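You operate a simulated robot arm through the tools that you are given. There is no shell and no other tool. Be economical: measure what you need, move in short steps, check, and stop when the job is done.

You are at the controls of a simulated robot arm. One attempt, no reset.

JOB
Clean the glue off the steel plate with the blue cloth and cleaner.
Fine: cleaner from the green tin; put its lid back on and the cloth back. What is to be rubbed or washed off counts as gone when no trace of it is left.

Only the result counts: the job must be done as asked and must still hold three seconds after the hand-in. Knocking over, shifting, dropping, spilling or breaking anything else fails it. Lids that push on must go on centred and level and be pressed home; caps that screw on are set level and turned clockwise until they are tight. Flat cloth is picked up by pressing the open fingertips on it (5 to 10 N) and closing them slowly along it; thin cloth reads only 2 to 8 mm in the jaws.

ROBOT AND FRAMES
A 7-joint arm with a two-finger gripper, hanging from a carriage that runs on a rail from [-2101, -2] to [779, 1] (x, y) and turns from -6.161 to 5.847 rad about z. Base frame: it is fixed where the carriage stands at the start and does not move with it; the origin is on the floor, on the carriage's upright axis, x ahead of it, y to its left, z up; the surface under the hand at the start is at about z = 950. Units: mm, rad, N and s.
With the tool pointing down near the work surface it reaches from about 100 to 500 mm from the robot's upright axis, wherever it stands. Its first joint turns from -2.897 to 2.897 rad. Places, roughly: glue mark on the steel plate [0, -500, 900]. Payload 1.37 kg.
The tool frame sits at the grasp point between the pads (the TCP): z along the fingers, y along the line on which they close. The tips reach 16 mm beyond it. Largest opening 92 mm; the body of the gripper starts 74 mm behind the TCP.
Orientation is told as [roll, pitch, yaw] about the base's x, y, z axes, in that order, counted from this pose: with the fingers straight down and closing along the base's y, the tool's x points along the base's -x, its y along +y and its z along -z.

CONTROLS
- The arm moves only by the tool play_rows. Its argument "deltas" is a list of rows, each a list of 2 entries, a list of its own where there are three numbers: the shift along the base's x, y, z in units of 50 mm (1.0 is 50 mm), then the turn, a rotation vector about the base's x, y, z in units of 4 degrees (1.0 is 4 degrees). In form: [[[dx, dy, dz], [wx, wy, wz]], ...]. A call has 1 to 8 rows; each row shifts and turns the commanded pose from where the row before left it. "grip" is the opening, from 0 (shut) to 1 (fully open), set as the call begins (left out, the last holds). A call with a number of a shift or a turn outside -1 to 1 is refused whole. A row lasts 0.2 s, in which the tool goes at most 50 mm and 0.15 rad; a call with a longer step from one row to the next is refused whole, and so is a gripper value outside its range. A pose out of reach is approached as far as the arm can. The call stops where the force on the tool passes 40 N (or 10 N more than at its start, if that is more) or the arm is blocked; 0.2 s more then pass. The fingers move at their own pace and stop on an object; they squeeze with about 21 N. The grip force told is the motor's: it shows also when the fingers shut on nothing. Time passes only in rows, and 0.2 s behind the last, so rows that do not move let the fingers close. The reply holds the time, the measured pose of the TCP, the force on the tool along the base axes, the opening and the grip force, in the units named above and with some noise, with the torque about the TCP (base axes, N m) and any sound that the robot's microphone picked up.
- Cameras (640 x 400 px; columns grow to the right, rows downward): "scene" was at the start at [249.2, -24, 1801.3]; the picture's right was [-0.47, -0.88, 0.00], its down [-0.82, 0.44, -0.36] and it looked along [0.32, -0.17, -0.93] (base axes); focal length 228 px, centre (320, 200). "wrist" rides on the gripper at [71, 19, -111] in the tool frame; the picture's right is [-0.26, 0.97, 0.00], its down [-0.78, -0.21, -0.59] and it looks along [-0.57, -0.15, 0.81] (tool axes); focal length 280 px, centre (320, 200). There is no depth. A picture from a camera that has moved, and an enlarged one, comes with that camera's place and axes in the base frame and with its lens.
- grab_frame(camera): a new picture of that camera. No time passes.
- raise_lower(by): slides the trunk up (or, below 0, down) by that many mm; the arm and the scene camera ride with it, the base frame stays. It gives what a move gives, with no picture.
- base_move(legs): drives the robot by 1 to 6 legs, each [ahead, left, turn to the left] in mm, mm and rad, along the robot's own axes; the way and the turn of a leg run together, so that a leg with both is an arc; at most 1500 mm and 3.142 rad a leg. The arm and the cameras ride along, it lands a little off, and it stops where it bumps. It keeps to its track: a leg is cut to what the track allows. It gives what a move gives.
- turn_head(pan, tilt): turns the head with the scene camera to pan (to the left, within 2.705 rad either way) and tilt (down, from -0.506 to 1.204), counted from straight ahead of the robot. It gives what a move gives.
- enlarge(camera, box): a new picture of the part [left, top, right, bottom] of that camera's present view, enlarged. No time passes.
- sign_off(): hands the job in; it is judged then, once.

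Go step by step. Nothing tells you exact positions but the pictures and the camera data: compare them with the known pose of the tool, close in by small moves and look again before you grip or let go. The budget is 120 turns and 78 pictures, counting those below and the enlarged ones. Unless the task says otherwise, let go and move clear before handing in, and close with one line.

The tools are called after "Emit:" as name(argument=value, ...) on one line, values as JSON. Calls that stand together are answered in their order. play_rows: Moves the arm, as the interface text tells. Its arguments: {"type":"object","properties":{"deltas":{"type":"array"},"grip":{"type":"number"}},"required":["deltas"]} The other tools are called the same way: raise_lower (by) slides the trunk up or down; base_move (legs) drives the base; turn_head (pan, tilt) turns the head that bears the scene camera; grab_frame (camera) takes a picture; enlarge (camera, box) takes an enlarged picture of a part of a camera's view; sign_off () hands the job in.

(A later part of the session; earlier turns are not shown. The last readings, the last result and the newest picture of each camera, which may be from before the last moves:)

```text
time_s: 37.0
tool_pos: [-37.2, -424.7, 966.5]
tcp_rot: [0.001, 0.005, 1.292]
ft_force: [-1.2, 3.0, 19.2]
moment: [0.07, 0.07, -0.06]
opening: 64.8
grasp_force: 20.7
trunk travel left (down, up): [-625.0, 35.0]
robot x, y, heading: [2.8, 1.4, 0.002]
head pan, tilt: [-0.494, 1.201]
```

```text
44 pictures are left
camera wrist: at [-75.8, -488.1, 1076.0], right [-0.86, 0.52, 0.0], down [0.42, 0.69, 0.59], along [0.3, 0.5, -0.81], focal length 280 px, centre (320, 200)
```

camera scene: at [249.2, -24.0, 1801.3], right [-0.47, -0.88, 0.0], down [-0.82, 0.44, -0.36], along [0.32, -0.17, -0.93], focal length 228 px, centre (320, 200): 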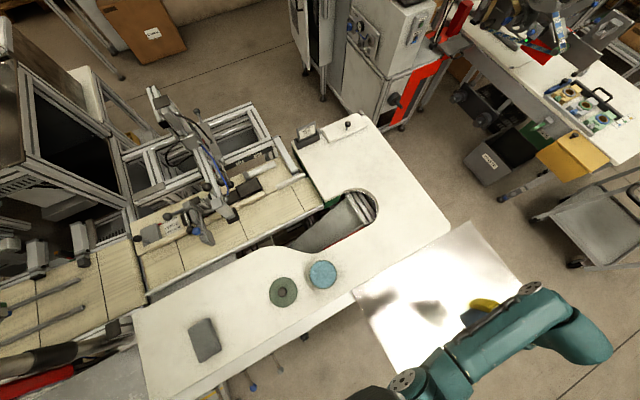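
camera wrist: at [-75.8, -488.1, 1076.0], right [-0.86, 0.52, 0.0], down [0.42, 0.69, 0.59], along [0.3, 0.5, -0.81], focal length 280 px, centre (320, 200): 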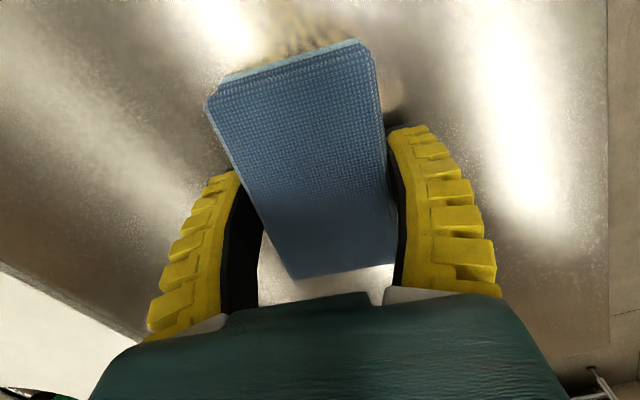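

The pad touched down: the plate is actually at about z 940. The glue spans roughly x −95..−20, y −430..−505. I ease the pressure and stroke outward to see how far I reach.

Emit:
play_rows(deltas=[[[0, 0, 0.03], [0, 0, 0]], [[-0.2, -0.4, 0], [0, 0, 0]], [[-0.2, -0.4, 0], [0, 0, 0]], [[0, 0, 0], [0, 0, 0]]])

Emit:
play_rows(deltas=[[[0, -0.3, 0], [0, 0, 0]], [[0, -0.2, 0], [0, 0, 0]], [[0, 0, 0], [0, 0, 0]]])

Emit:
grab_frame(camera="wrist")

```text
time_s: 38.0
tool_pos: [-55.8, -459.8, 965.8]
tcp_rot: [-0.001, 0.001, 1.292]
ft_force: [0.1, -1.3, 0.2]
moment: [0.04, -0.05, -0.03]
opening: 64.4
grasp_force: 21.3
trunk travel left (down, up): [-625.0, 35.0]
robot x, y, heading: [2.5, 0.6, 0.005]
head pan, tilt: [-0.494, 1.201]
```

```text
time_s: 38.8
tool_pos: [-57.0, -465.9, 975.8]
tcp_rot: [0.0, 0.001, 1.292]
ft_force: [0.3, 0.4, 0.2]
moment: [-0.02, -0.01, -0.01]
opening: 64.2
grasp_force: 21.5
out of reach, approached as far as the arm can: row 1, 2
trunk travel left (down, up): [-625.0, 35.0]
robot x, y, heading: [-2.0, 2.1, 0.002]
head pan, tilt: [-0.494, 1.201]
```

```text
43 pictures are left
camera wrist: at [-95.0, -531.0, 1085.2], right [-0.86, 0.52, 0.0], down [0.42, 0.69, 0.59], along [0.3, 0.5, -0.81], focal length 280 px, centre (320, 200)
```

wrist: 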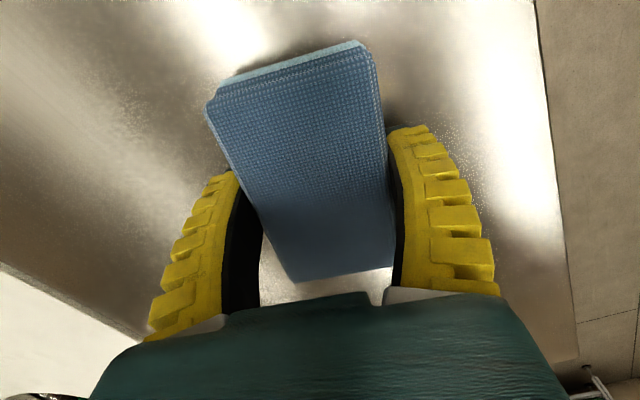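

All of the visible glue now lies under the pad's range, so this reach suffices. I come back in slightly, then press with the pad.

Emit:
play_rows(deltas=[[[0, 0.3, 0], [0, 0, 0]], [[0, 0, 0], [0, 0, 0]]])

Emit:
grab_frame(camera="wrist")

```text
time_s: 39.4
tool_pos: [-56.4, -451.8, 976.2]
tcp_rot: [0.0, -0.001, 1.291]
ft_force: [0.1, 0.4, 0.2]
moment: [-0.04, -0.01, -0.02]
opening: 64.7
grasp_force: 20.9
trunk travel left (down, up): [-625.0, 35.0]
robot x, y, heading: [0.3, -1.1, 0.003]
head pan, tilt: [-0.494, 1.201]
```

```text
42 pictures are left
camera wrist: at [-94.5, -515.8, 1085.5], right [-0.86, 0.52, 0.0], down [0.42, 0.69, 0.59], along [0.3, 0.5, -0.81], focal length 280 px, centre (320, 200)
```

wrist: 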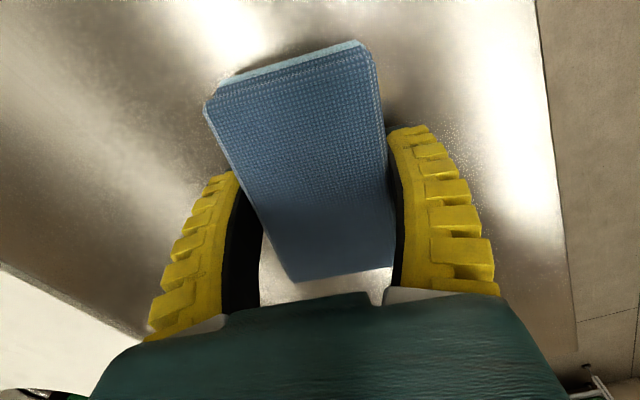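

I lower until the pad presses lightly, then rub.

Emit:
play_rows(deltas=[[[0, 0, -0.12], [0, 0, 0]], [[0, 0, -0.06], [0, 0, 0]], [[0, 0, -0.04], [0, 0, 0]], [[0, 0, 0], [0, 0, 0]]])

```text
time_s: 40.4
tool_pos: [-55.3, -453.2, 964.9]
tcp_rot: [-0.001, 0.0, 1.293]
ft_force: [1.0, 0.9, 0.1]
moment: [-0.04, 0.0, 0.0]
opening: 64.5
grasp_force: 20.9
trunk travel left (down, up): [-625.0, 35.0]
robot x, y, heading: [-2.9, -1.9, -0.001]
head pan, tilt: [-0.494, 1.201]
```

Emit:
play_rows(deltas=[[[0, 0, -0.04], [0, 0, 0]], [[0, 0, -0.03], [0, 0, 0]], [[0, 0, 0], [0, 0, 0]]])

```text
time_s: 41.2
tool_pos: [-56.7, -454.4, 961.0]
tcp_rot: [0.0, 0.002, 1.293]
ft_force: [1.2, 5.5, 19.1]
moment: [0.05, -0.02, 0.05]
opening: 65.0
grasp_force: 19.6
trunk travel left (down, up): [-625.0, 35.0]
robot x, y, heading: [1.5, -0.2, -0.001]
head pan, tilt: [-0.494, 1.201]
```

About 19 N now. I ease by 1 mm and rub: strokes across x and in y over the glue.

Emit:
play_rows(deltas=[[[0, 0, 0.02], [0, 0, 0]], [[-0.3, 0, 0], [0, 0, 0]], [[-0.3, 0, 0], [0, 0, 0]], [[0.3, 0, 0], [0, 0, 0]], [[0.3, 0, 0], [0, 0, 0]], [[0.3, 0, 0], [0, 0, 0]], [[0.3, 0, 0], [0, 0, 0]], [[0, 0, 0], [0, 0, 0]]])

Emit:
play_rows(deltas=[[[0, 0.3, 0], [0, 0, 0]], [[-0.4, 0, 0], [0, 0, 0]], [[-0.4, 0, 0], [0, 0, 0]], [[-0.4, 0, 0], [0, 0, 0]], [[0, 0.3, 0], [0, 0, 0]], [[0.4, 0, 0], [0, 0, 0]], [[0.4, 0, 0], [0, 0, 0]], [[0.4, 0, 0], [0, 0, 0]]])

Emit:
grab_frame(camera="wrist")

Emit:
grab_frame(camera="scene")

```text
time_s: 43.0
tool_pos: [-26.3, -454.0, 961.4]
tcp_rot: [0.001, 0.003, 1.293]
ft_force: [-4.2, 0.0, 15.1]
moment: [-0.01, 0.02, 0.05]
opening: 64.8
grasp_force: 21.3
trunk travel left (down, up): [-625.0, 35.0]
robot x, y, heading: [-4.6, -2.7, 0.002]
head pan, tilt: [-0.494, 1.201]
```

```text
time_s: 44.8
tool_pos: [-25.4, -421.4, 962.4]
tcp_rot: [0.0, -0.002, 1.292]
ft_force: [0.3, -0.2, 0.5]
moment: [-0.07, -0.07, 0.04]
opening: 64.9
grasp_force: 21.1
trunk travel left (down, up): [-625.0, 35.0]
robot x, y, heading: [-1.2, -1.4, 0.0]
head pan, tilt: [-0.494, 1.201]
```

```text
41 pictures are left
camera wrist: at [-64.0, -485.4, 1071.6], right [-0.86, 0.52, 0.0], down [0.42, 0.69, 0.59], along [0.31, 0.51, -0.81], focal length 280 px, centre (320, 200)
```

wrist: 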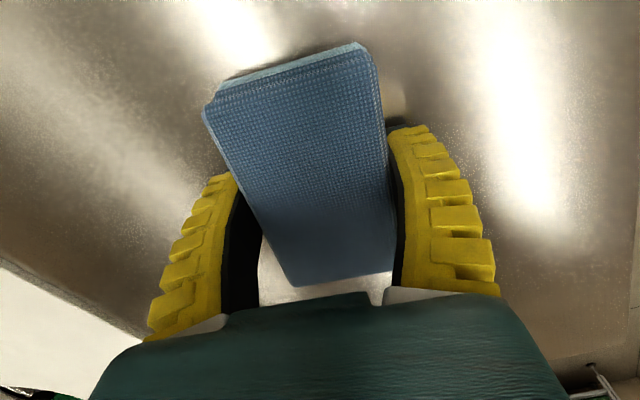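

```text
40 pictures are left
camera scene: at [249.3, -24.0, 1801.3], right [-0.47, -0.88, 0.0], down [-0.82, 0.44, -0.36], along [0.32, -0.17, -0.93], focal length 228 px, centre (320, 200)
```

scene: 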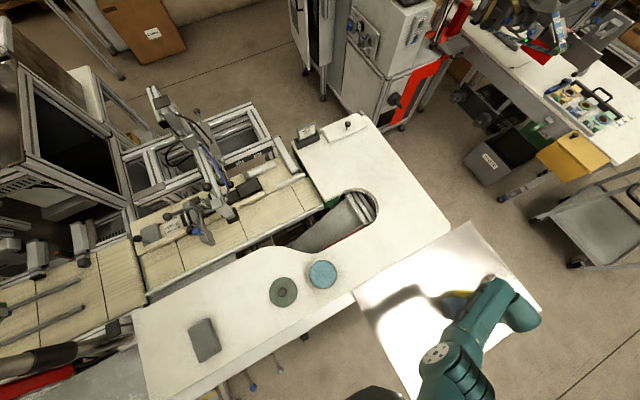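

Much of the mark seems gone. I lift and look at the plate carefully.

Emit:
play_rows(deltas=[[[0, 0.4, 0.4], [0, 0, 0]], [[0, 0.5, 0.7], [0, 0, 0]], [[0, 0.5, 0.8], [0, 0, 0]], [[0, 0, 0], [0, 0, 0]]])

Emit:
enlarge(camera="wrist", box=[160, 0, 480, 200])

Emit:
enlarge(camera="scene", box=[340, 210, 560, 348])

```text
time_s: 45.8
tool_pos: [-25.3, -349.6, 1057.7]
tcp_rot: [-0.001, -0.001, 1.291]
ft_force: [0.0, 0.4, -0.5]
moment: [0.01, -0.02, 0.01]
opening: 64.8
grasp_force: 21.2
trunk travel left (down, up): [-625.0, 35.0]
robot x, y, heading: [-1.3, 0.2, -0.001]
head pan, tilt: [-0.494, 1.201]
```

```text
2.00 times, centred on (320, 100) of wrist
camera zoom: at [-64.5, -414.5, 1166.6], right [-0.86, 0.52, 0.0], down [0.42, 0.69, 0.59], along [0.3, 0.5, -0.81], focal length 561 px, centre (320, 400)
```

zoom: 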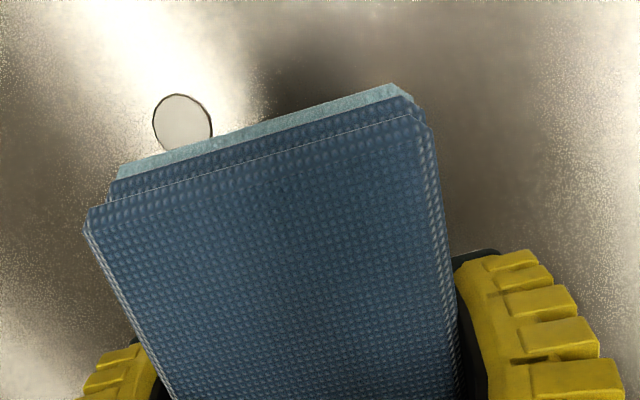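

```text
2.90 times, centred on (450, 279) of scene
camera zoom: at [249.2, -24.0, 1801.4], right [-0.47, -0.88, 0.0], down [-0.82, 0.44, -0.36], along [0.32, -0.17, -0.93], focal length 660 px, centre (-57, -29)
```

zoom: 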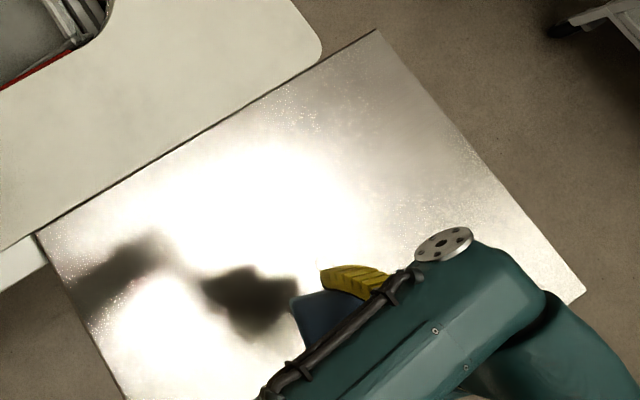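

The yellow mark is no longer visible, but a small pale disc appears near [0, -408]. I move aside to see it and the whole area freely.

Emit:
play_rows(deltas=[[[0.2, 0.8, 0.5], [0, 0, 0]], [[0.2, 0.8, 0.3], [0, 0, 0]], [[0, 0, 0], [0, 0, 0]]])

Emit:
grab_frame(camera="wrist")

Emit:
enlarge(camera="scene", box=[380, 230, 508, 310])

```text
time_s: 46.6
tool_pos: [-5.7, -270.9, 1098.8]
tcp_rot: [0.0, 0.001, 1.291]
ft_force: [0.8, -0.5, -0.7]
moment: [0.0, 0.01, -0.01]
opening: 64.6
grasp_force: 20.7
trunk travel left (down, up): [-625.0, 35.0]
robot x, y, heading: [-0.9, -0.4, 0.001]
head pan, tilt: [-0.494, 1.201]
```

```text
37 pictures are left
camera wrist: at [-43.8, -336.2, 1208.1], right [-0.86, 0.52, 0.0], down [0.42, 0.69, 0.59], along [0.31, 0.5, -0.81], focal length 280 px, centre (320, 200)
```

wrist: 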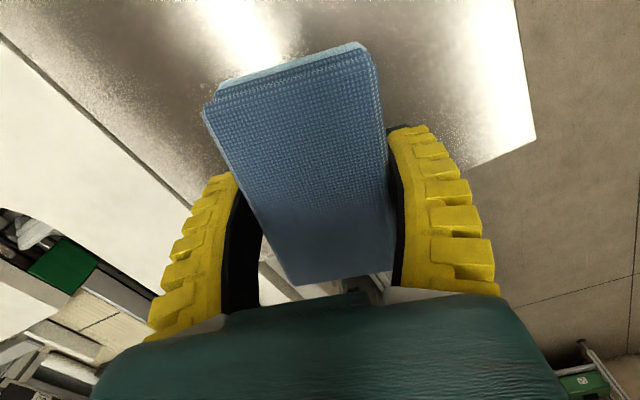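

```text
5.00 times, centred on (444, 270) of scene
camera zoom: at [249.2, -24.0, 1801.3], right [-0.47, -0.88, 0.0], down [-0.82, 0.44, -0.36], along [0.32, -0.17, -0.93], focal length 1139 px, centre (-300, -150)
```

zoom: 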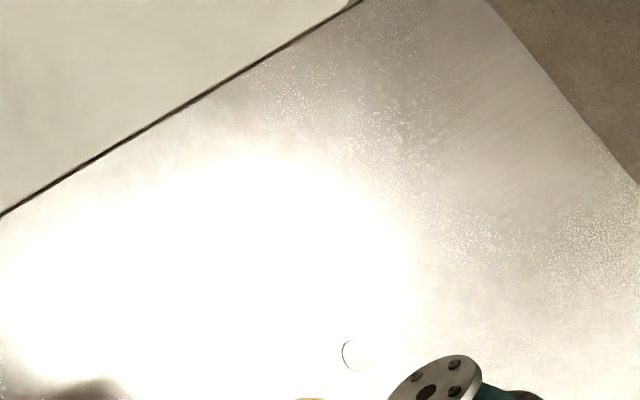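

The pale disc is really on the plate at about [0, -406]. I move so that the wrist camera sees it clearly.

Emit:
play_rows(deltas=[[[0.4, -0.6, 0], [0, 0, 0]], [[0.4, -0.6, 0], [0, 0, 0]], [[0, -0.6, 0], [0, 0, 0]], [[0, 0, 0], [0, 0, 0]]])

Emit:
enlarge(camera="wrist", box=[160, 0, 480, 200])

```text
time_s: 47.6
tool_pos: [34.2, -362.2, 1097.3]
tcp_rot: [0.002, 0.001, 1.292]
ft_force: [0.0, -0.9, -0.5]
moment: [0.01, -0.03, 0.01]
opening: 64.4
grasp_force: 20.5
trunk travel left (down, up): [-625.0, 35.0]
robot x, y, heading: [1.3, 2.1, -0.001]
head pan, tilt: [-0.494, 1.201]
```

```text
2.00 times, centred on (320, 100) of wrist
camera zoom: at [-4.0, -427.0, 1206.4], right [-0.86, 0.52, 0.0], down [0.42, 0.69, 0.59], along [0.31, 0.5, -0.81], focal length 561 px, centre (320, 400)
```

zoom: 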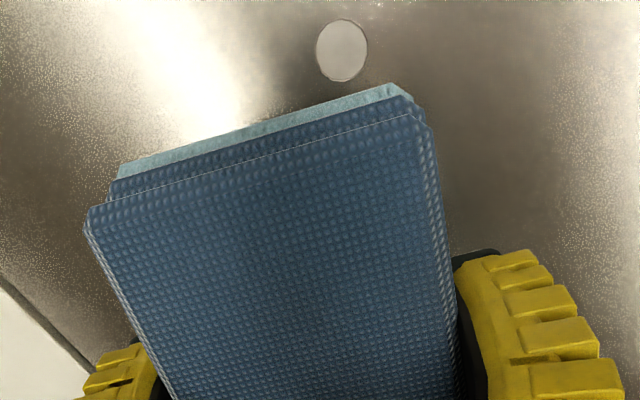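

It's a flat pale disc, about 21 mm, at the edge of where the glue haze was – probably leftover film. I'll wipe it as well with the wet end.

Emit:
play_rows(deltas=[[[-0.3, -0.2, -0.8], [0, 0, 0]], [[0, 0, -0.8], [0, 0, 0]], [[0, 0, -0.7], [0, 0, 0]], [[0, 0, -0.15], [0, 0, 0]], [[0, 0, -0.1], [0, 0, 0]], [[0, 0, -0.1], [0, 0, 0]], [[0, 0, 0], [0, 0, 0]]])

```text
time_s: 49.2
tool_pos: [18.2, -371.9, 964.6]
tcp_rot: [0.0, 0.0, 1.291]
ft_force: [-0.2, 0.8, -0.2]
moment: [-0.01, 0.0, 0.0]
opening: 64.6
grasp_force: 21.5
trunk travel left (down, up): [-625.0, 35.0]
robot x, y, heading: [-0.3, 0.0, 0.0]
head pan, tilt: [-0.494, 1.201]
```

Emit:
play_rows(deltas=[[[0, 0, -0.04], [0, 0, 0]], [[0, 0, -0.03], [0, 0, 0]], [[0, 0, 0], [0, 0, 0]]])

```text
time_s: 50.0
tool_pos: [19.4, -372.2, 962.1]
tcp_rot: [-0.001, 0.0, 1.29]
ft_force: [-0.2, 7.6, 18.5]
moment: [0.12, 0.0, -0.02]
opening: 64.8
grasp_force: 21.1
trunk travel left (down, up): [-625.0, 35.0]
robot x, y, heading: [-1.4, -0.7, 0.002]
head pan, tilt: [-0.494, 1.201]
```

Contact at ~18 N. I rub around the disc and then sweep across the wider glue area.

Emit:
play_rows(deltas=[[[-0.3, 0, 0.01], [0, 0, 0]], [[-0.3, 0, 0], [0, 0, 0]], [[0, -0.3, 0], [0, 0, 0]], [[0.3, 0, 0], [0, 0, 0]], [[0.3, 0, 0], [0, 0, 0]], [[0, -0.3, 0], [0, 0, 0]], [[-0.3, 0, 0], [0, 0, 0]], [[-0.3, 0, 0], [0, 0, 0]]])

Emit:
play_rows(deltas=[[[-0.4, 0, 0], [0, 0, 0]], [[-0.4, 0, 0], [0, 0, 0]], [[-0.4, 0, 0], [0, 0, 0]], [[-0.4, 0, 0], [0, 0, 0]], [[0, -0.4, 0], [0, 0, 0]], [[0.4, 0, 0], [0, 0, 0]], [[0.4, 0, 0], [0, 0, 0]], [[0.4, 0, 0], [0, 0, 0]]])

Emit:
play_rows(deltas=[[[0.4, 0, 0], [0, 0, 0]], [[0.4, 0, 0], [0, 0, 0]], [[0, -0.3, 0], [0, 0, 0]], [[-0.4, 0, 0], [0, 0, 0]], [[-0.4, 0, 0], [0, 0, 0]], [[-0.4, 0, 0], [0, 0, 0]], [[-0.3, 0, 0], [0, 0, 0]], [[0, 0, 0], [0, 0, 0]]])

```text
time_s: 51.8
tool_pos: [-11.4, -403.0, 962.2]
tcp_rot: [-0.001, 0.0, 1.292]
ft_force: [0.6, -0.4, 4.5]
moment: [0.09, 0.06, -0.07]
opening: 64.5
grasp_force: 21.4
trunk travel left (down, up): [-625.0, 35.0]
robot x, y, heading: [-0.8, -2.2, -0.0]
head pan, tilt: [-0.494, 1.201]
```

```text
time_s: 53.6
tool_pos: [-30.3, -421.9, 961.7]
tcp_rot: [-0.001, 0.0, 1.291]
ft_force: [-0.5, -0.1, -0.5]
moment: [0.0, -0.01, -0.03]
opening: 64.8
grasp_force: 20.9
trunk travel left (down, up): [-625.0, 35.0]
robot x, y, heading: [0.0, 2.1, 0.006]
head pan, tilt: [-0.494, 1.201]
```

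```text
time_s: 55.4
tool_pos: [-67.3, -436.4, 962.0]
tcp_rot: [0.001, 0.002, 1.291]
ft_force: [0.1, 0.2, 2.6]
moment: [0.22, 0.05, 0.01]
opening: 64.7
grasp_force: 21.2
trunk travel left (down, up): [-625.0, 35.0]
robot x, y, heading: [0.2, -2.1, -0.0]
head pan, tilt: [-0.494, 1.201]
```

I lift and inspect both spots.

Emit:
play_rows(deltas=[[[0, 0, 0.8], [0, 0, 0]], [[0, 0, 0.9], [0, 0, 0]], [[0.5, 0.3, 0.8], [0, 0, 0]], [[0, 0, 0], [0, 0, 0]]])

Emit:
grab_frame(camera="wrist")

Emit:
play_rows(deltas=[[[0.7, 0.5, 0], [0, 0, 0]], [[0.7, 0.7, 0], [0, 0, 0]], [[0, 0, 0], [0, 0, 0]]])

Emit:
grab_frame(camera="wrist")

```text
time_s: 56.4
tool_pos: [-42.0, -424.8, 1087.9]
tcp_rot: [-0.001, 0.0, 1.291]
ft_force: [0.0, -0.1, -0.6]
moment: [0.02, -0.01, 0.0]
opening: 64.5
grasp_force: 21.5
trunk travel left (down, up): [-625.0, 35.0]
robot x, y, heading: [3.4, -0.0, -0.002]
head pan, tilt: [-0.494, 1.201]
```

```text
34 pictures are left
camera wrist: at [-80.1, -488.7, 1197.4], right [-0.86, 0.52, 0.0], down [0.42, 0.69, 0.59], along [0.3, 0.5, -0.81], focal length 280 px, centre (320, 200)
```

wrist: 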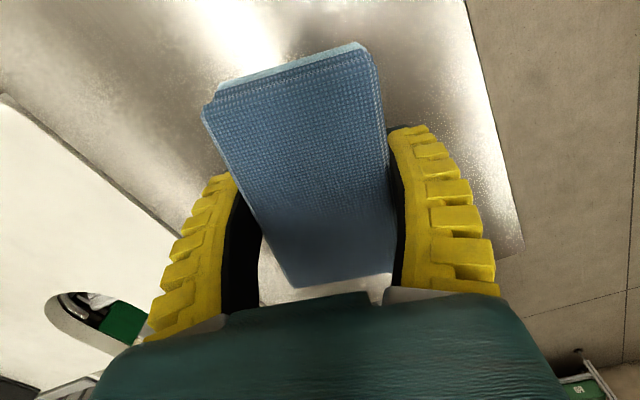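

```text
time_s: 57.2
tool_pos: [30.8, -363.8, 1088.7]
tcp_rot: [0.0, -0.001, 1.291]
ft_force: [0.0, 1.1, -0.7]
moment: [0.02, -0.04, 0.0]
opening: 64.6
grasp_force: 20.4
trunk travel left (down, up): [-625.0, 35.0]
robot x, y, heading: [-2.0, -2.5, -0.001]
head pan, tilt: [-0.494, 1.201]
```

```text
33 pictures are left
camera wrist: at [-7.9, -427.6, 1197.4], right [-0.86, 0.52, 0.0], down [0.42, 0.69, 0.59], along [0.31, 0.5, -0.81], focal length 280 px, centre (320, 200)
```

wrist: 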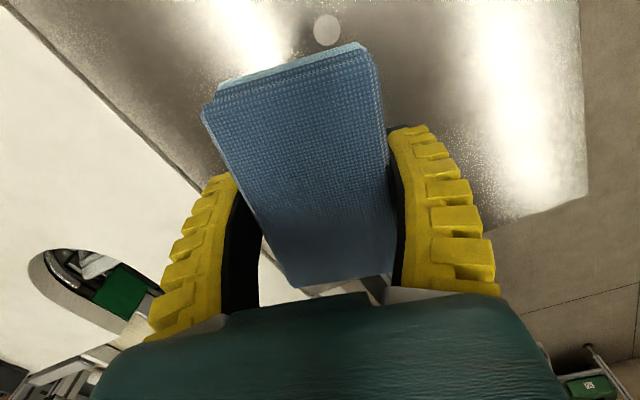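

The disc is unchanged at exactly the same place. I look at it enlarged.

Emit:
enlarge(camera="wrist", box=[290, 5, 370, 55])

```text
8.00 times, centred on (330, 30) of wrist
camera zoom: at [-7.9, -427.6, 1197.4], right [-0.86, 0.52, 0.0], down [0.42, 0.69, 0.59], along [0.31, 0.5, -0.81], focal length 2243 px, centre (240, 1560)
```

zoom: 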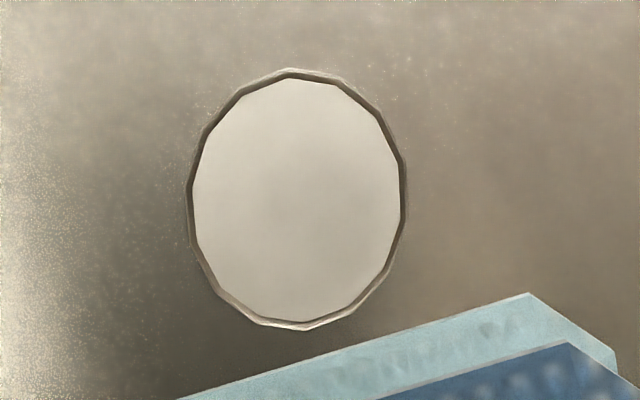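

The disc is a solid, polygonal, bevelled feature of the plate itself (a plug or hole), not glue. I now swing the arm away, back toward the cloth's place, and inspect the glue area from the head camera.

Emit:
play_rows(deltas=[[[0.5, 0.6, 0.1], [0, 0, -1]], [[0.5, 0.6, 0.1], [0, 0, -1]], [[0.5, 0.6, 0.1], [0, 0, -1]], [[0.5, 0.6, 0.1], [0, 0, -1]], [[0.5, 0.6, 0.1], [0, 0, -1]], [[0.5, 0.6, 0], [0, 0, -1]], [[0.5, 0.6, 0], [0, 0, -1]], [[0.5, 0.6, 0], [0, 0, -1]]])

Emit:
enlarge(camera="scene", box=[400, 240, 520, 330])

```text
time_s: 59.0
tool_pos: [231.2, -121.5, 1111.0]
tcp_rot: [0.0, -0.001, 0.734]
ft_force: [-0.4, -1.0, 0.4]
moment: [0.02, 0.04, 0.0]
opening: 64.8
grasp_force: 21.0
trunk travel left (down, up): [-625.0, 35.0]
robot x, y, heading: [0.6, -0.5, 0.005]
head pan, tilt: [-0.494, 1.201]
```

```text
4.44 times, centred on (460, 285) of scene
camera zoom: at [249.2, -24.1, 1801.3], right [-0.47, -0.88, 0.0], down [-0.82, 0.44, -0.36], along [0.32, -0.17, -0.93], focal length 1012 px, centre (-302, -178)
```

zoom: 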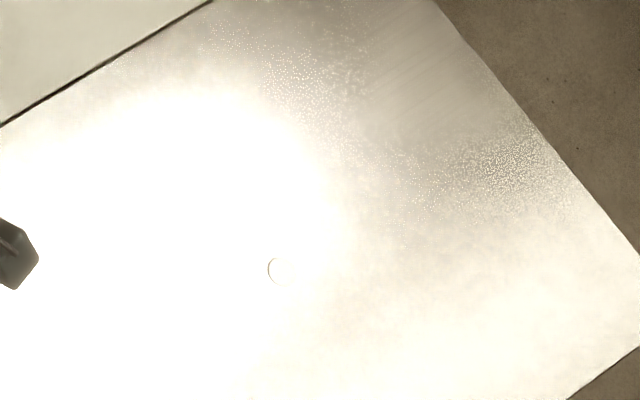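

No yellow remains at the glue's place. To learn whether the disc was there before, I repeat the identical view I took at the start.

Emit:
enlarge(camera="scene", box=[340, 210, 560, 348])

Emit:
enlarge(camera="scene", box=[436, 288, 500, 328])

```text
2.90 times, centred on (450, 279) of scene
camera zoom: at [249.2, -24.1, 1801.3], right [-0.47, -0.88, 0.0], down [-0.82, 0.44, -0.36], along [0.32, -0.17, -0.93], focal length 660 px, centre (-57, -29)
```

zoom: 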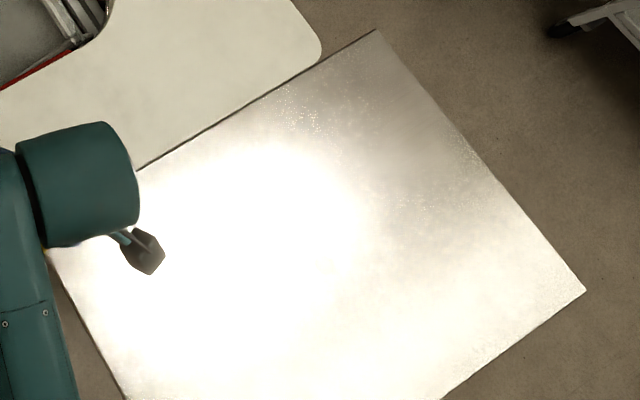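

```text
10.00 times, centred on (468, 308) of scene
camera zoom: at [249.2, -24.1, 1801.3], right [-0.47, -0.88, 0.0], down [-0.82, 0.44, -0.36], along [0.32, -0.17, -0.93], focal length 2277 px, centre (-1160, -880)
```

zoom: 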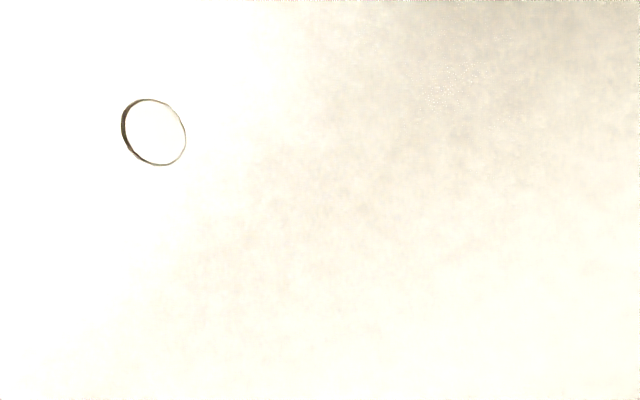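

The disc can't be seen at that scale even now, so it was simply hidden by glare before; the glue is gone from this view. I carry the cloth back to its place.

Emit:
play_rows(deltas=[[[0.15, 0.8, 0], [0, 0, -1]], [[0.15, 0.8, 0], [0, 0, -1]], [[0.15, 0.8, 0], [0, 0, -1]], [[0.15, 0.8, 0], [0, 0, -1]], [[0.15, 0.8, 0], [0, 0, -1]], [[0, 0.8, 0], [0, 0, -1]], [[0, 0.8, 0], [0, 0, -1]], [[0, 0.8, 0], [0, 0, -1]]])

Emit:
play_rows(deltas=[[[-0.02, 0.4, -0.3], [0, 0, -1]], [[-0.02, 0.35, -0.6], [0, 0, -1]], [[0, 0, -0.6], [0, 0, -1]], [[0, 0, -0.5], [0, 0, -0.1]], [[0, 0, 0], [0, 0, 0]]])

Emit:
grab_frame(camera="wrist")

```text
time_s: 60.8
tool_pos: [265.8, 197.9, 1111.7]
tcp_rot: [0.0, -0.001, 0.175]
ft_force: [0.3, -0.8, -0.8]
moment: [0.03, 0.02, 0.01]
opening: 64.5
grasp_force: 21.3
trunk travel left (down, up): [-625.0, 35.0]
robot x, y, heading: [-1.9, -0.9, 0.002]
head pan, tilt: [-0.494, 1.201]
```

```text
time_s: 62.0
tool_pos: [263.4, 234.8, 1011.9]
tcp_rot: [0.0, 0.0, -0.042]
ft_force: [0.1, -0.1, -0.2]
moment: [0.0, 0.0, -0.01]
opening: 64.6
grasp_force: 21.4
trunk travel left (down, up): [-625.0, 35.0]
robot x, y, heading: [-3.0, 1.1, 0.003]
head pan, tilt: [-0.494, 1.201]
```

```text
28 pictures are left
camera wrist: at [193.3, 255.7, 1120.9], right [0.3, 0.95, 0.0], down [0.77, -0.24, 0.59], along [0.56, -0.18, -0.81], focal length 280 px, centre (320, 200)
```

wrist: 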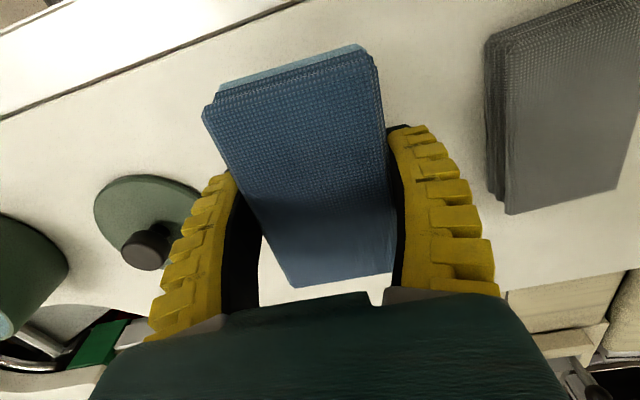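

Above the cloth's place. I lower gently to contact.

Emit:
play_rows(deltas=[[[0.05, 0.03, -0.4], [0, 0, 0]], [[0, 0, -0.25], [0, 0, 0]], [[0, 0, -0.08], [0, 0, 0]], [[0, 0, 0], [0, 0, 0]]])

Emit:
play_rows(deltas=[[[0, 0, -0.04], [0, 0, 0]], [[0, 0, 0], [0, 0, 0]]])

Emit:
play_rows(deltas=[[[0, 0, -0.04], [0, 0, 0]], [[0, 0, 0], [0, 0, 0]]])

```text
time_s: 63.0
tool_pos: [267.0, 235.2, 975.6]
tcp_rot: [0.0, -0.001, -0.042]
ft_force: [0.1, 0.0, 0.2]
moment: [-0.02, -0.01, -0.01]
opening: 64.8
grasp_force: 21.2
trunk travel left (down, up): [-625.0, 35.0]
robot x, y, heading: [-0.9, 3.1, -0.007]
head pan, tilt: [-0.494, 1.201]
```

```text
time_s: 63.6
tool_pos: [265.6, 235.7, 972.7]
tcp_rot: [-0.001, 0.001, -0.041]
ft_force: [-0.2, -0.2, -0.4]
moment: [-0.02, 0.0, 0.0]
opening: 64.8
grasp_force: 20.9
trunk travel left (down, up): [-625.0, 35.0]
robot x, y, heading: [2.2, -0.3, -0.001]
head pan, tilt: [-0.494, 1.201]
```

```text
time_s: 64.2
tool_pos: [265.8, 236.4, 970.6]
tcp_rot: [-0.001, 0.001, -0.041]
ft_force: [0.5, -0.6, -0.2]
moment: [-0.01, -0.01, -0.02]
opening: 64.4
grasp_force: 21.2
trunk travel left (down, up): [-625.0, 35.0]
robot x, y, heading: [2.3, 1.3, -0.002]
head pan, tilt: [-0.494, 1.201]
```

Emit:
play_rows(deltas=[[[0, 0, -0.03], [0, 0, 0]], [[0, 0, 0], [0, 0, 0]]])

```text
time_s: 64.8
tool_pos: [266.1, 236.5, 969.6]
tcp_rot: [-0.001, 0.001, -0.041]
ft_force: [-0.1, -0.4, 0.3]
moment: [0.03, 0.01, 0.03]
opening: 64.7
grasp_force: 20.8
trunk travel left (down, up): [-625.0, 35.0]
robot x, y, heading: [0.9, 0.1, 0.001]
head pan, tilt: [-0.494, 1.201]
```

Emit:
play_rows(deltas=[[[0, 0, -0.025], [0, 0, 0]], [[0, 0, 0], [0, 0, 0]]])

```text
time_s: 65.4
tool_pos: [266.5, 237.5, 968.3]
tcp_rot: [-0.002, -0.001, -0.042]
ft_force: [-0.9, 1.1, -0.6]
moment: [0.01, -0.01, -0.02]
opening: 64.6
grasp_force: 21.0
trunk travel left (down, up): [-625.0, 35.0]
robot x, y, heading: [2.2, 1.2, 0.004]
head pan, tilt: [-0.494, 1.201]
```

Emit:
play_rows(deltas=[[[0, 0, -0.02], [0, 0, 0]], [[0, 0, 0], [0, 0, 0]]])

Emit:
enlarge(camera="wrist", box=[180, 20, 500, 220])

```text
time_s: 66.0
tool_pos: [266.6, 236.0, 969.1]
tcp_rot: [-0.001, -0.001, -0.043]
ft_force: [0.5, -0.7, -1.0]
moment: [-0.03, 0.0, -0.05]
opening: 64.7
grasp_force: 21.3
trunk travel left (down, up): [-625.0, 35.0]
robot x, y, heading: [2.1, 0.3, 0.002]
head pan, tilt: [-0.494, 1.201]
```

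```text
2.00 times, centred on (340, 120) of wrist
camera zoom: at [196.1, 257.5, 1076.4], right [0.3, 0.95, 0.0], down [0.77, -0.24, 0.59], along [0.56, -0.18, -0.81], focal length 561 px, centre (280, 360)
```

zoom: 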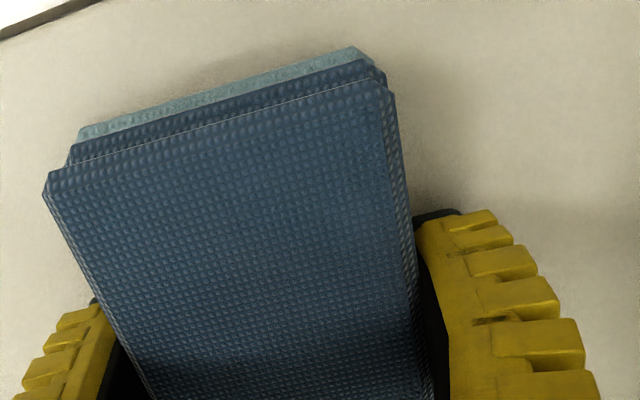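

The pad is essentially at table height. One more small step, then release.

Emit:
play_rows(deltas=[[[0, 0, -0.03], [0, 0, 0]], [[0, 0, 0], [0, 0, 0]]])

```text
time_s: 66.6
tool_pos: [267.8, 236.5, 966.4]
tcp_rot: [0.0, 0.001, -0.041]
ft_force: [-4.5, -1.5, 11.8]
moment: [-0.01, -0.03, 0.05]
opening: 65.0
grasp_force: 21.2
trunk travel left (down, up): [-625.0, 35.0]
robot x, y, heading: [0.3, 0.4, -0.007]
head pan, tilt: [-0.494, 1.201]
```

Contact. I open and rise straight up.

Emit:
play_rows(deltas=[[[0, 0, 0.02], [0, 0, 0]], [[0, 0, 0], [0, 0, 0]], [[0, 0, 0], [0, 0, 0]], [[0, 0, 0.4], [0, 0, 0]], [[0, 0, 0.9], [0, 0, 0]], [[0, 0, 0.9], [0, 0, 0]], [[0, 0, 0.5], [0, 0, 0]], [[0, 0, 0], [0, 0, 0]]], grip=1)

Emit:
grab_frame(camera="wrist")

```text
time_s: 68.4
tool_pos: [267.2, 234.6, 1102.9]
tcp_rot: [-0.002, -0.002, -0.041]
ft_force: [1.6, 0.4, -0.5]
moment: [0.0, 0.01, 0.03]
opening: 92.0
grasp_force: 0.0
trunk travel left (down, up): [-625.0, 35.0]
robot x, y, heading: [1.2, -1.8, -0.005]
head pan, tilt: [-0.494, 1.201]
```

```text
26 pictures are left
camera wrist: at [197.2, 255.1, 1211.4], right [0.3, 0.95, 0.0], down [0.77, -0.24, 0.59], along [0.56, -0.18, -0.81], focal length 280 px, centre (320, 200)
```

wrist: 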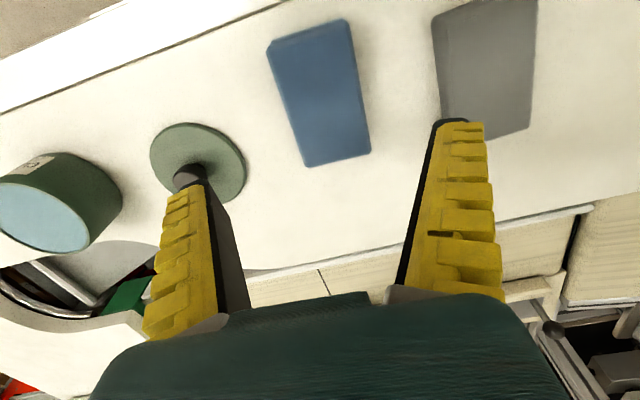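

The cloth is back in place. Before closing the tin I check the plate with the wrist camera, yawed to look outward over the glue spot.

Emit:
play_rows(deltas=[[[0.06, -0.95, 0], [0, 0, -1]], [[0.06, -0.95, 0], [0, 0, -1]], [[0.06, -0.95, 0], [0, 0, -1]], [[0.06, -0.95, 0], [0, 0, -1]], [[0.06, -0.95, 0], [0, 0, -1]], [[0.06, -0.95, 0], [0, 0, -1]], [[0.06, -0.95, 0], [0, 0, -1]], [[0.06, -0.95, 0], [0, 0, -1]]])

Emit:
play_rows(deltas=[[[-0.5, -0.43, 0], [0, 0, -1]], [[-0.5, -0.43, 0], [0, 0, -1]], [[-0.5, -0.43, 0], [0, 0, -1]], [[-0.5, -0.43, 0], [0, 0, -1]], [[-0.5, -0.43, 0], [0, 0, -1]], [[-0.5, -0.43, 0], [0, 0, -1]], [[-0.5, -0.43, 0], [0, 0, -1]], [[-0.5, -0.43, 0], [0, 0, -1]]])

Emit:
play_rows(deltas=[[[-0.43, -0.07, 0], [0, 0, -1]], [[-0.43, -0.07, 0], [0, 0, -1]], [[-0.43, -0.07, 0], [0, 0, -1]], [[-0.43, -0.07, 0], [0, 0, -1]], [[-0.43, -0.07, 0], [0, 0, -1]], [[-0.43, -0.07, 0], [0, 0, -1]], [[0, 0, 0], [0, 0, 0]]])

Emit:
grab_frame(camera="wrist")

```text
time_s: 70.2
tool_pos: [290.6, -143.9, 1103.3]
tcp_rot: [-0.002, 0.0, -0.6]
ft_force: [0.3, 0.7, -0.9]
moment: [-0.07, -0.03, -0.01]
opening: 91.9
grasp_force: 0.1
trunk travel left (down, up): [-625.0, 35.0]
robot x, y, heading: [-1.2, 2.9, 0.001]
head pan, tilt: [-0.494, 1.201]
```

```text
time_s: 72.0
tool_pos: [90.0, -314.8, 1100.4]
tcp_rot: [0.001, -0.001, -1.159]
ft_force: [0.2, -0.4, 0.1]
moment: [-0.06, 0.01, 0.02]
opening: 92.0
grasp_force: 0.1
trunk travel left (down, up): [-625.0, 35.0]
robot x, y, heading: [0.2, -1.1, 0.0]
head pan, tilt: [-0.494, 1.201]
```

```text
time_s: 73.6
tool_pos: [-38.7, -333.1, 1102.9]
tcp_rot: [0.001, 0.0, -1.578]
ft_force: [-0.1, 0.2, 0.6]
moment: [0.01, 0.0, -0.01]
opening: 91.8
grasp_force: 0.1
trunk travel left (down, up): [-625.0, 35.0]
robot x, y, heading: [-1.9, -4.1, 0.001]
head pan, tilt: [-0.494, 1.201]
```

```text
25 pictures are left
camera wrist: at [-19.0, -264.7, 1212.3], right [0.96, -0.27, 0.0], down [-0.22, -0.78, 0.59], along [-0.16, -0.57, -0.81], focal length 280 px, centre (320, 200)
```

wrist: 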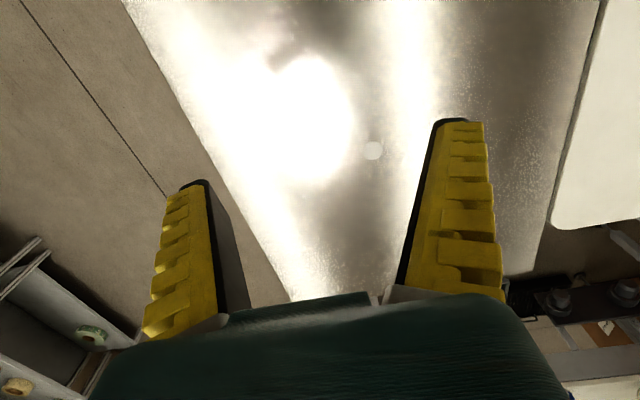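

Emit:
enlarge(camera="wrist", box=[240, 110, 432, 230])

Emit:
enlarge(camera="wrist", box=[240, 190, 432, 310])

```text
3.33 times, centred on (336, 170) of wrist
camera zoom: at [-19.0, -264.7, 1212.3], right [0.96, -0.27, 0.0], down [-0.22, -0.78, 0.59], along [-0.16, -0.57, -0.81], focal length 935 px, centre (267, 300)
```

zoom: 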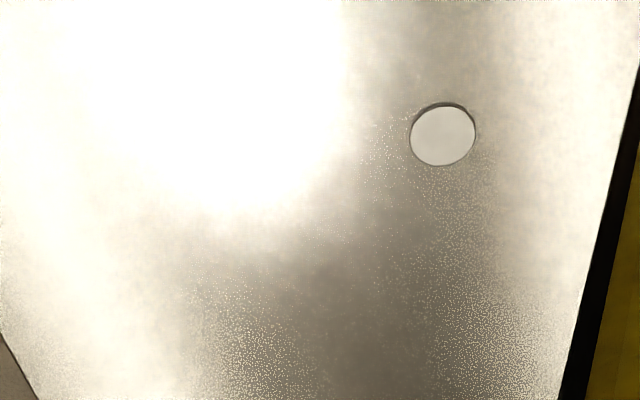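

```text
3.33 times, centred on (336, 250) of wrist
camera zoom: at [-19.0, -264.7, 1212.3], right [0.96, -0.27, 0.0], down [-0.22, -0.78, 0.59], along [-0.16, -0.57, -0.81], focal length 935 px, centre (267, 33)
```

zoom: 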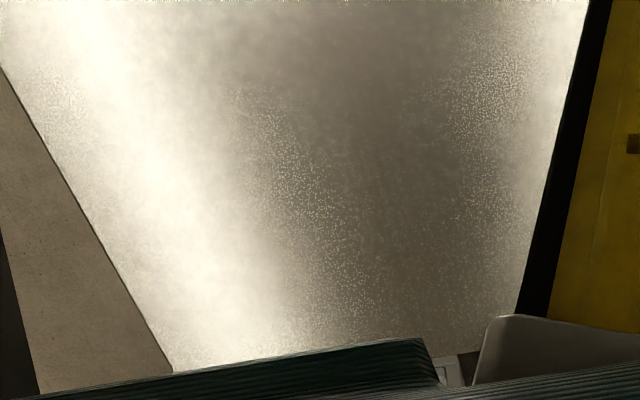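

The glue area is clean; the small disc is a fixed raised stud of the plate that withstood rubbing unmoved. I go back for the lid.

Emit:
play_rows(deltas=[[[0.43, 0.07, 0], [0, 0, 1]], [[0.43, 0.07, 0], [0, 0, 1]], [[0.43, 0.07, 0], [0, 0, 1]], [[0.43, 0.07, 0], [0, 0, 1]], [[0.43, 0.07, 0], [0, 0, 1]], [[0.43, 0.07, 0], [0, 0, 1]]])

Emit:
play_rows(deltas=[[[0.5, 0.43, 0], [0, 0, 1]], [[0.5, 0.43, 0], [0, 0, 1]], [[0.5, 0.43, 0], [0, 0, 1]], [[0.5, 0.43, 0], [0, 0, 1]], [[0.5, 0.43, 0], [0, 0, 1]], [[0.5, 0.43, 0], [0, 0, 1]], [[0.5, 0.43, 0], [0, 0, 1]], [[0.5, 0.43, 0], [0, 0, 1]]])

Emit:
play_rows(deltas=[[[0.02, 0.58, 0], [0, 0, 1]], [[0.02, 0.58, 0], [0, 0, 1]], [[0.02, 0.58, 0], [0, 0, 1]], [[0.02, 0.58, 0], [0, 0, 1]], [[0.02, 0.58, 0], [0, 0, 1]], [[0.02, 0.58, 0], [0, 0, 1]], [[0.02, 0.58, 0], [0, 0, 1]], [[0.02, 0.58, 0], [0, 0, 1]]])

Emit:
play_rows(deltas=[[[0, 0, -0.6], [0, 0, 0.6]], [[0, 0, -0.4], [0, 0, 0]], [[0, 0, 0], [0, 0, 0]]])

Emit:
grab_frame(camera="wrist")

```text
time_s: 75.0
tool_pos: [89.2, -314.1, 1101.9]
tcp_rot: [-0.001, -0.001, -1.158]
ft_force: [0.1, 0.5, 0.5]
moment: [-0.01, -0.04, 0.01]
opening: 91.7
grasp_force: 0.0
trunk travel left (down, up): [-625.0, 35.0]
robot x, y, heading: [-0.9, 0.9, -0.0]
head pan, tilt: [-0.494, 1.201]
```

```text
time_s: 76.8
tool_pos: [292.5, -145.1, 1101.2]
tcp_rot: [0.0, -0.002, -0.597]
ft_force: [-0.5, -0.1, -0.3]
moment: [-0.01, -0.02, -0.01]
opening: 92.1
grasp_force: 0.0
trunk travel left (down, up): [-625.0, 35.0]
robot x, y, heading: [-0.7, 0.9, -0.001]
head pan, tilt: [-0.494, 1.201]
```

```text
time_s: 78.6
tool_pos: [298.7, 89.6, 1102.6]
tcp_rot: [0.0, -0.001, -0.039]
ft_force: [-0.8, -0.7, -0.2]
moment: [0.06, -0.01, 0.01]
opening: 92.2
grasp_force: 0.1
trunk travel left (down, up): [-625.0, 35.0]
robot x, y, heading: [1.8, -0.1, 0.003]
head pan, tilt: [-0.494, 1.201]
```

```text
time_s: 79.4
tool_pos: [297.2, 87.8, 1052.6]
tcp_rot: [0.001, 0.0, -0.001]
ft_force: [-0.9, -0.3, 0.2]
moment: [0.02, 0.0, 0.0]
opening: 91.7
grasp_force: 0.1
trunk travel left (down, up): [-625.0, 35.0]
robot x, y, heading: [-2.0, 3.0, -0.001]
head pan, tilt: [-0.494, 1.201]
```

```text
22 pictures are left
camera wrist: at [226.0, 105.4, 1162.3], right [0.26, 0.97, 0.0], down [0.78, -0.21, 0.59], along [0.57, -0.15, -0.81], focal length 280 px, centre (320, 200)
```

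wrist: 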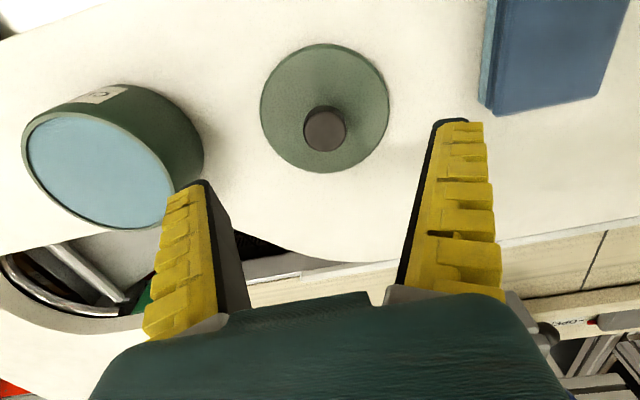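

The knob is at [299, 90]. I lower onto it as before and grip.

Emit:
play_rows(deltas=[[[0.03, 0.05, -0.6], [0, 0, 0]], [[0, 0, -0.5], [0, 0, 0]], [[0, 0, -0.2], [0, 0, 0]], [[0, 0, -0.06], [0, 0, 0]], [[0, 0, 0], [0, 0, 0]]])

Emit:
play_rows(deltas=[[[0, 0, 0], [0, 0, 0]], [[0, 0, 0], [0, 0, 0]], [[0, 0, 0], [0, 0, 0]]], grip=0)

Emit:
grab_frame(camera="wrist")

```text
time_s: 80.6
tool_pos: [300.2, 90.3, 984.8]
tcp_rot: [0.002, 0.0, 0.001]
ft_force: [0.7, 0.1, -0.2]
moment: [-0.03, 0.0, -0.05]
opening: 91.7
grasp_force: 0.1
trunk travel left (down, up): [-625.0, 35.0]
robot x, y, heading: [1.2, -0.9, 0.003]
head pan, tilt: [-0.494, 1.201]
```

```text
time_s: 81.4
tool_pos: [299.6, 89.8, 984.3]
tcp_rot: [0.0, 0.0, 0.002]
ft_force: [-1.2, -0.1, 5.8]
moment: [-0.02, 0.36, 0.01]
opening: 23.2
grasp_force: 21.1
trunk travel left (down, up): [-625.0, 35.0]
robot x, y, heading: [2.1, -0.2, 0.001]
head pan, tilt: [-0.494, 1.201]
```

```text
21 pictures are left
camera wrist: at [228.9, 108.2, 1094.3], right [0.26, 0.97, 0.0], down [0.78, -0.21, 0.59], along [0.57, -0.15, -0.81], focal length 280 px, centre (320, 200)
```

wrist: 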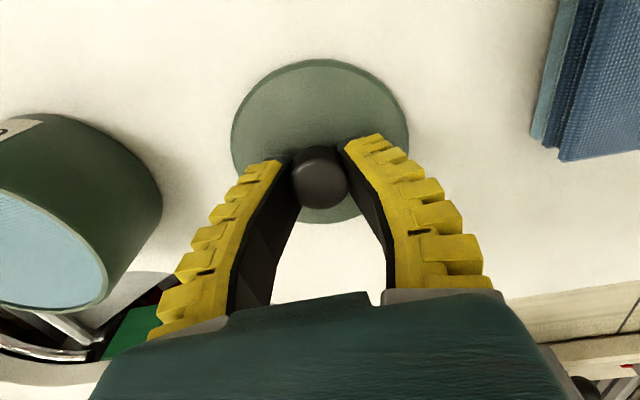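

Gripped. I lift and carry the lid above the tin.

Emit:
play_rows(deltas=[[[0, 0, 0.1], [0, 0, 0]], [[0, 0, 0.3], [0, 0, 0]], [[0, 0, 0.8], [0, 0, 0]], [[0, 0, 0.8], [0, 0, 0]], [[0, 0, 0], [0, 0, 0]]])

Emit:
play_rows(deltas=[[[-0.1, -0.95, 0], [0, 0, 0]], [[-0.1, -0.95, 0], [0, 0, 0]], [[-0.08, -0.95, 0], [0, 0, 0]], [[0, -0.04, 0], [0, 0, 0]], [[0, 0, 0], [0, 0, 0]]])

Emit:
grab_frame(camera="wrist")

```text
time_s: 82.6
tool_pos: [299.2, 88.9, 1082.8]
tcp_rot: [-0.001, 0.001, 0.0]
ft_force: [-0.4, -0.2, -0.9]
moment: [0.02, 0.01, 0.01]
opening: 19.0
grasp_force: 21.1
trunk travel left (down, up): [-625.0, 35.0]
robot x, y, heading: [-0.9, -2.2, -0.0]
head pan, tilt: [-0.494, 1.201]
```

```text
time_s: 83.8
tool_pos: [287.8, -54.9, 1085.3]
tcp_rot: [-0.001, 0.001, 0.001]
ft_force: [0.4, -0.2, -0.6]
moment: [-0.01, -0.02, 0.01]
opening: 18.7
grasp_force: 20.9
trunk travel left (down, up): [-625.0, 35.0]
robot x, y, heading: [4.4, -4.1, -0.001]
head pan, tilt: [-0.494, 1.201]
```

```text
20 pictures are left
camera wrist: at [216.2, -36.8, 1193.8], right [0.26, 0.97, 0.0], down [0.78, -0.21, 0.59], along [0.57, -0.15, -0.81], focal length 280 px, centre (320, 200)
```

wrist: 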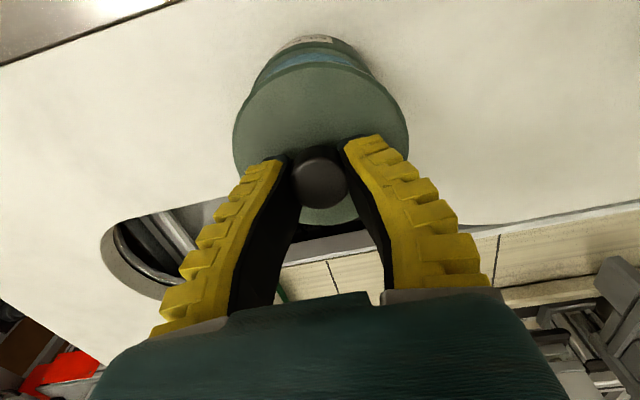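

The lid is over the tin. I align to the pose of the original removal ([286, -56.6]) and lower to z 1054 to compare with the picture taken there.

Emit:
play_rows(deltas=[[[-0.02, -0.03, -0.3], [0, 0, 0]], [[-0.01, 0, -0.32], [0, 0, 0]], [[0, 0, 0], [0, 0, 0]]])

Emit:
grab_frame(camera="wrist")

Emit:
enlarge(camera="wrist", box=[224, 20, 416, 140])

```text
time_s: 84.6
tool_pos: [285.6, -55.7, 1053.5]
tcp_rot: [0.001, 0.0, 0.0]
ft_force: [-0.3, 0.2, -0.8]
moment: [0.02, 0.02, 0.01]
opening: 18.6
grasp_force: 21.8
trunk travel left (down, up): [-625.0, 35.0]
robot x, y, heading: [0.8, -3.5, -0.001]
head pan, tilt: [-0.494, 1.201]
```

```text
19 pictures are left
camera wrist: at [214.3, -37.1, 1162.7], right [0.26, 0.97, 0.0], down [0.78, -0.21, 0.59], along [0.57, -0.15, -0.81], focal length 280 px, centre (320, 200)
```

wrist: 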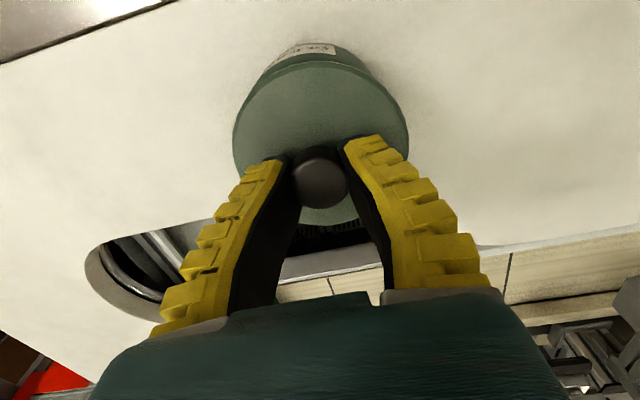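

```text
3.33 times, centred on (320, 80) of wrist
camera zoom: at [214.3, -37.1, 1162.7], right [0.26, 0.97, 0.0], down [0.78, -0.21, 0.59], along [0.57, -0.15, -0.81], focal length 935 px, centre (320, 600)
```

zoom: 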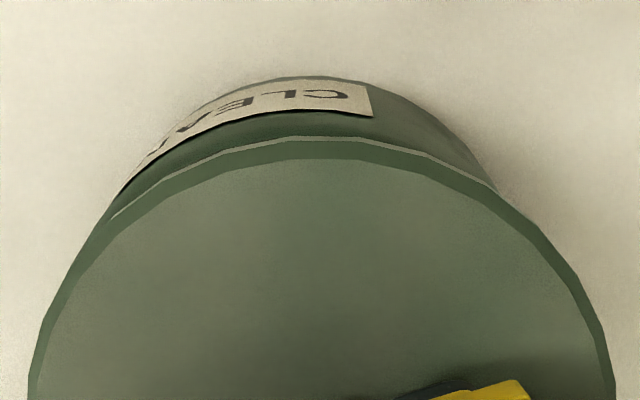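

The tin has not moved; the lid sits about 1 mm further to +y in the grip than before, so I correct that and lower to contact.

Emit:
play_rows(deltas=[[[0.01, -0.03, -0.1], [0, 0, 0]], [[0, 0, -0.06], [0, 0, 0]], [[0, 0, 0], [0, 0, 0]]])

Emit:
play_rows(deltas=[[[0, 0, -0.04], [0, 0, 0]], [[0, 0, -0.04], [0, 0, 0]], [[0, 0, 0], [0, 0, 0]]])

```text
time_s: 85.4
tool_pos: [286.3, -55.5, 1045.0]
tcp_rot: [-0.001, 0.001, 0.0]
ft_force: [-0.3, -0.5, -0.1]
moment: [0.02, 0.01, -0.03]
opening: 18.3
grasp_force: 21.2
trunk travel left (down, up): [-625.0, 35.0]
robot x, y, heading: [1.0, 0.0, 0.001]
head pan, tilt: [-0.494, 1.201]
```

```text
time_s: 86.2
tool_pos: [284.3, -56.6, 1042.8]
tcp_rot: [-0.001, -0.002, 0.0]
ft_force: [-8.6, 0.1, 19.3]
moment: [0.04, -0.02, 0.05]
opening: 22.3
grasp_force: 20.5
trunk travel left (down, up): [-625.0, 35.0]
robot x, y, heading: [-4.8, -2.8, 0.003]
head pan, tilt: [-0.494, 1.201]
heard: snap
```

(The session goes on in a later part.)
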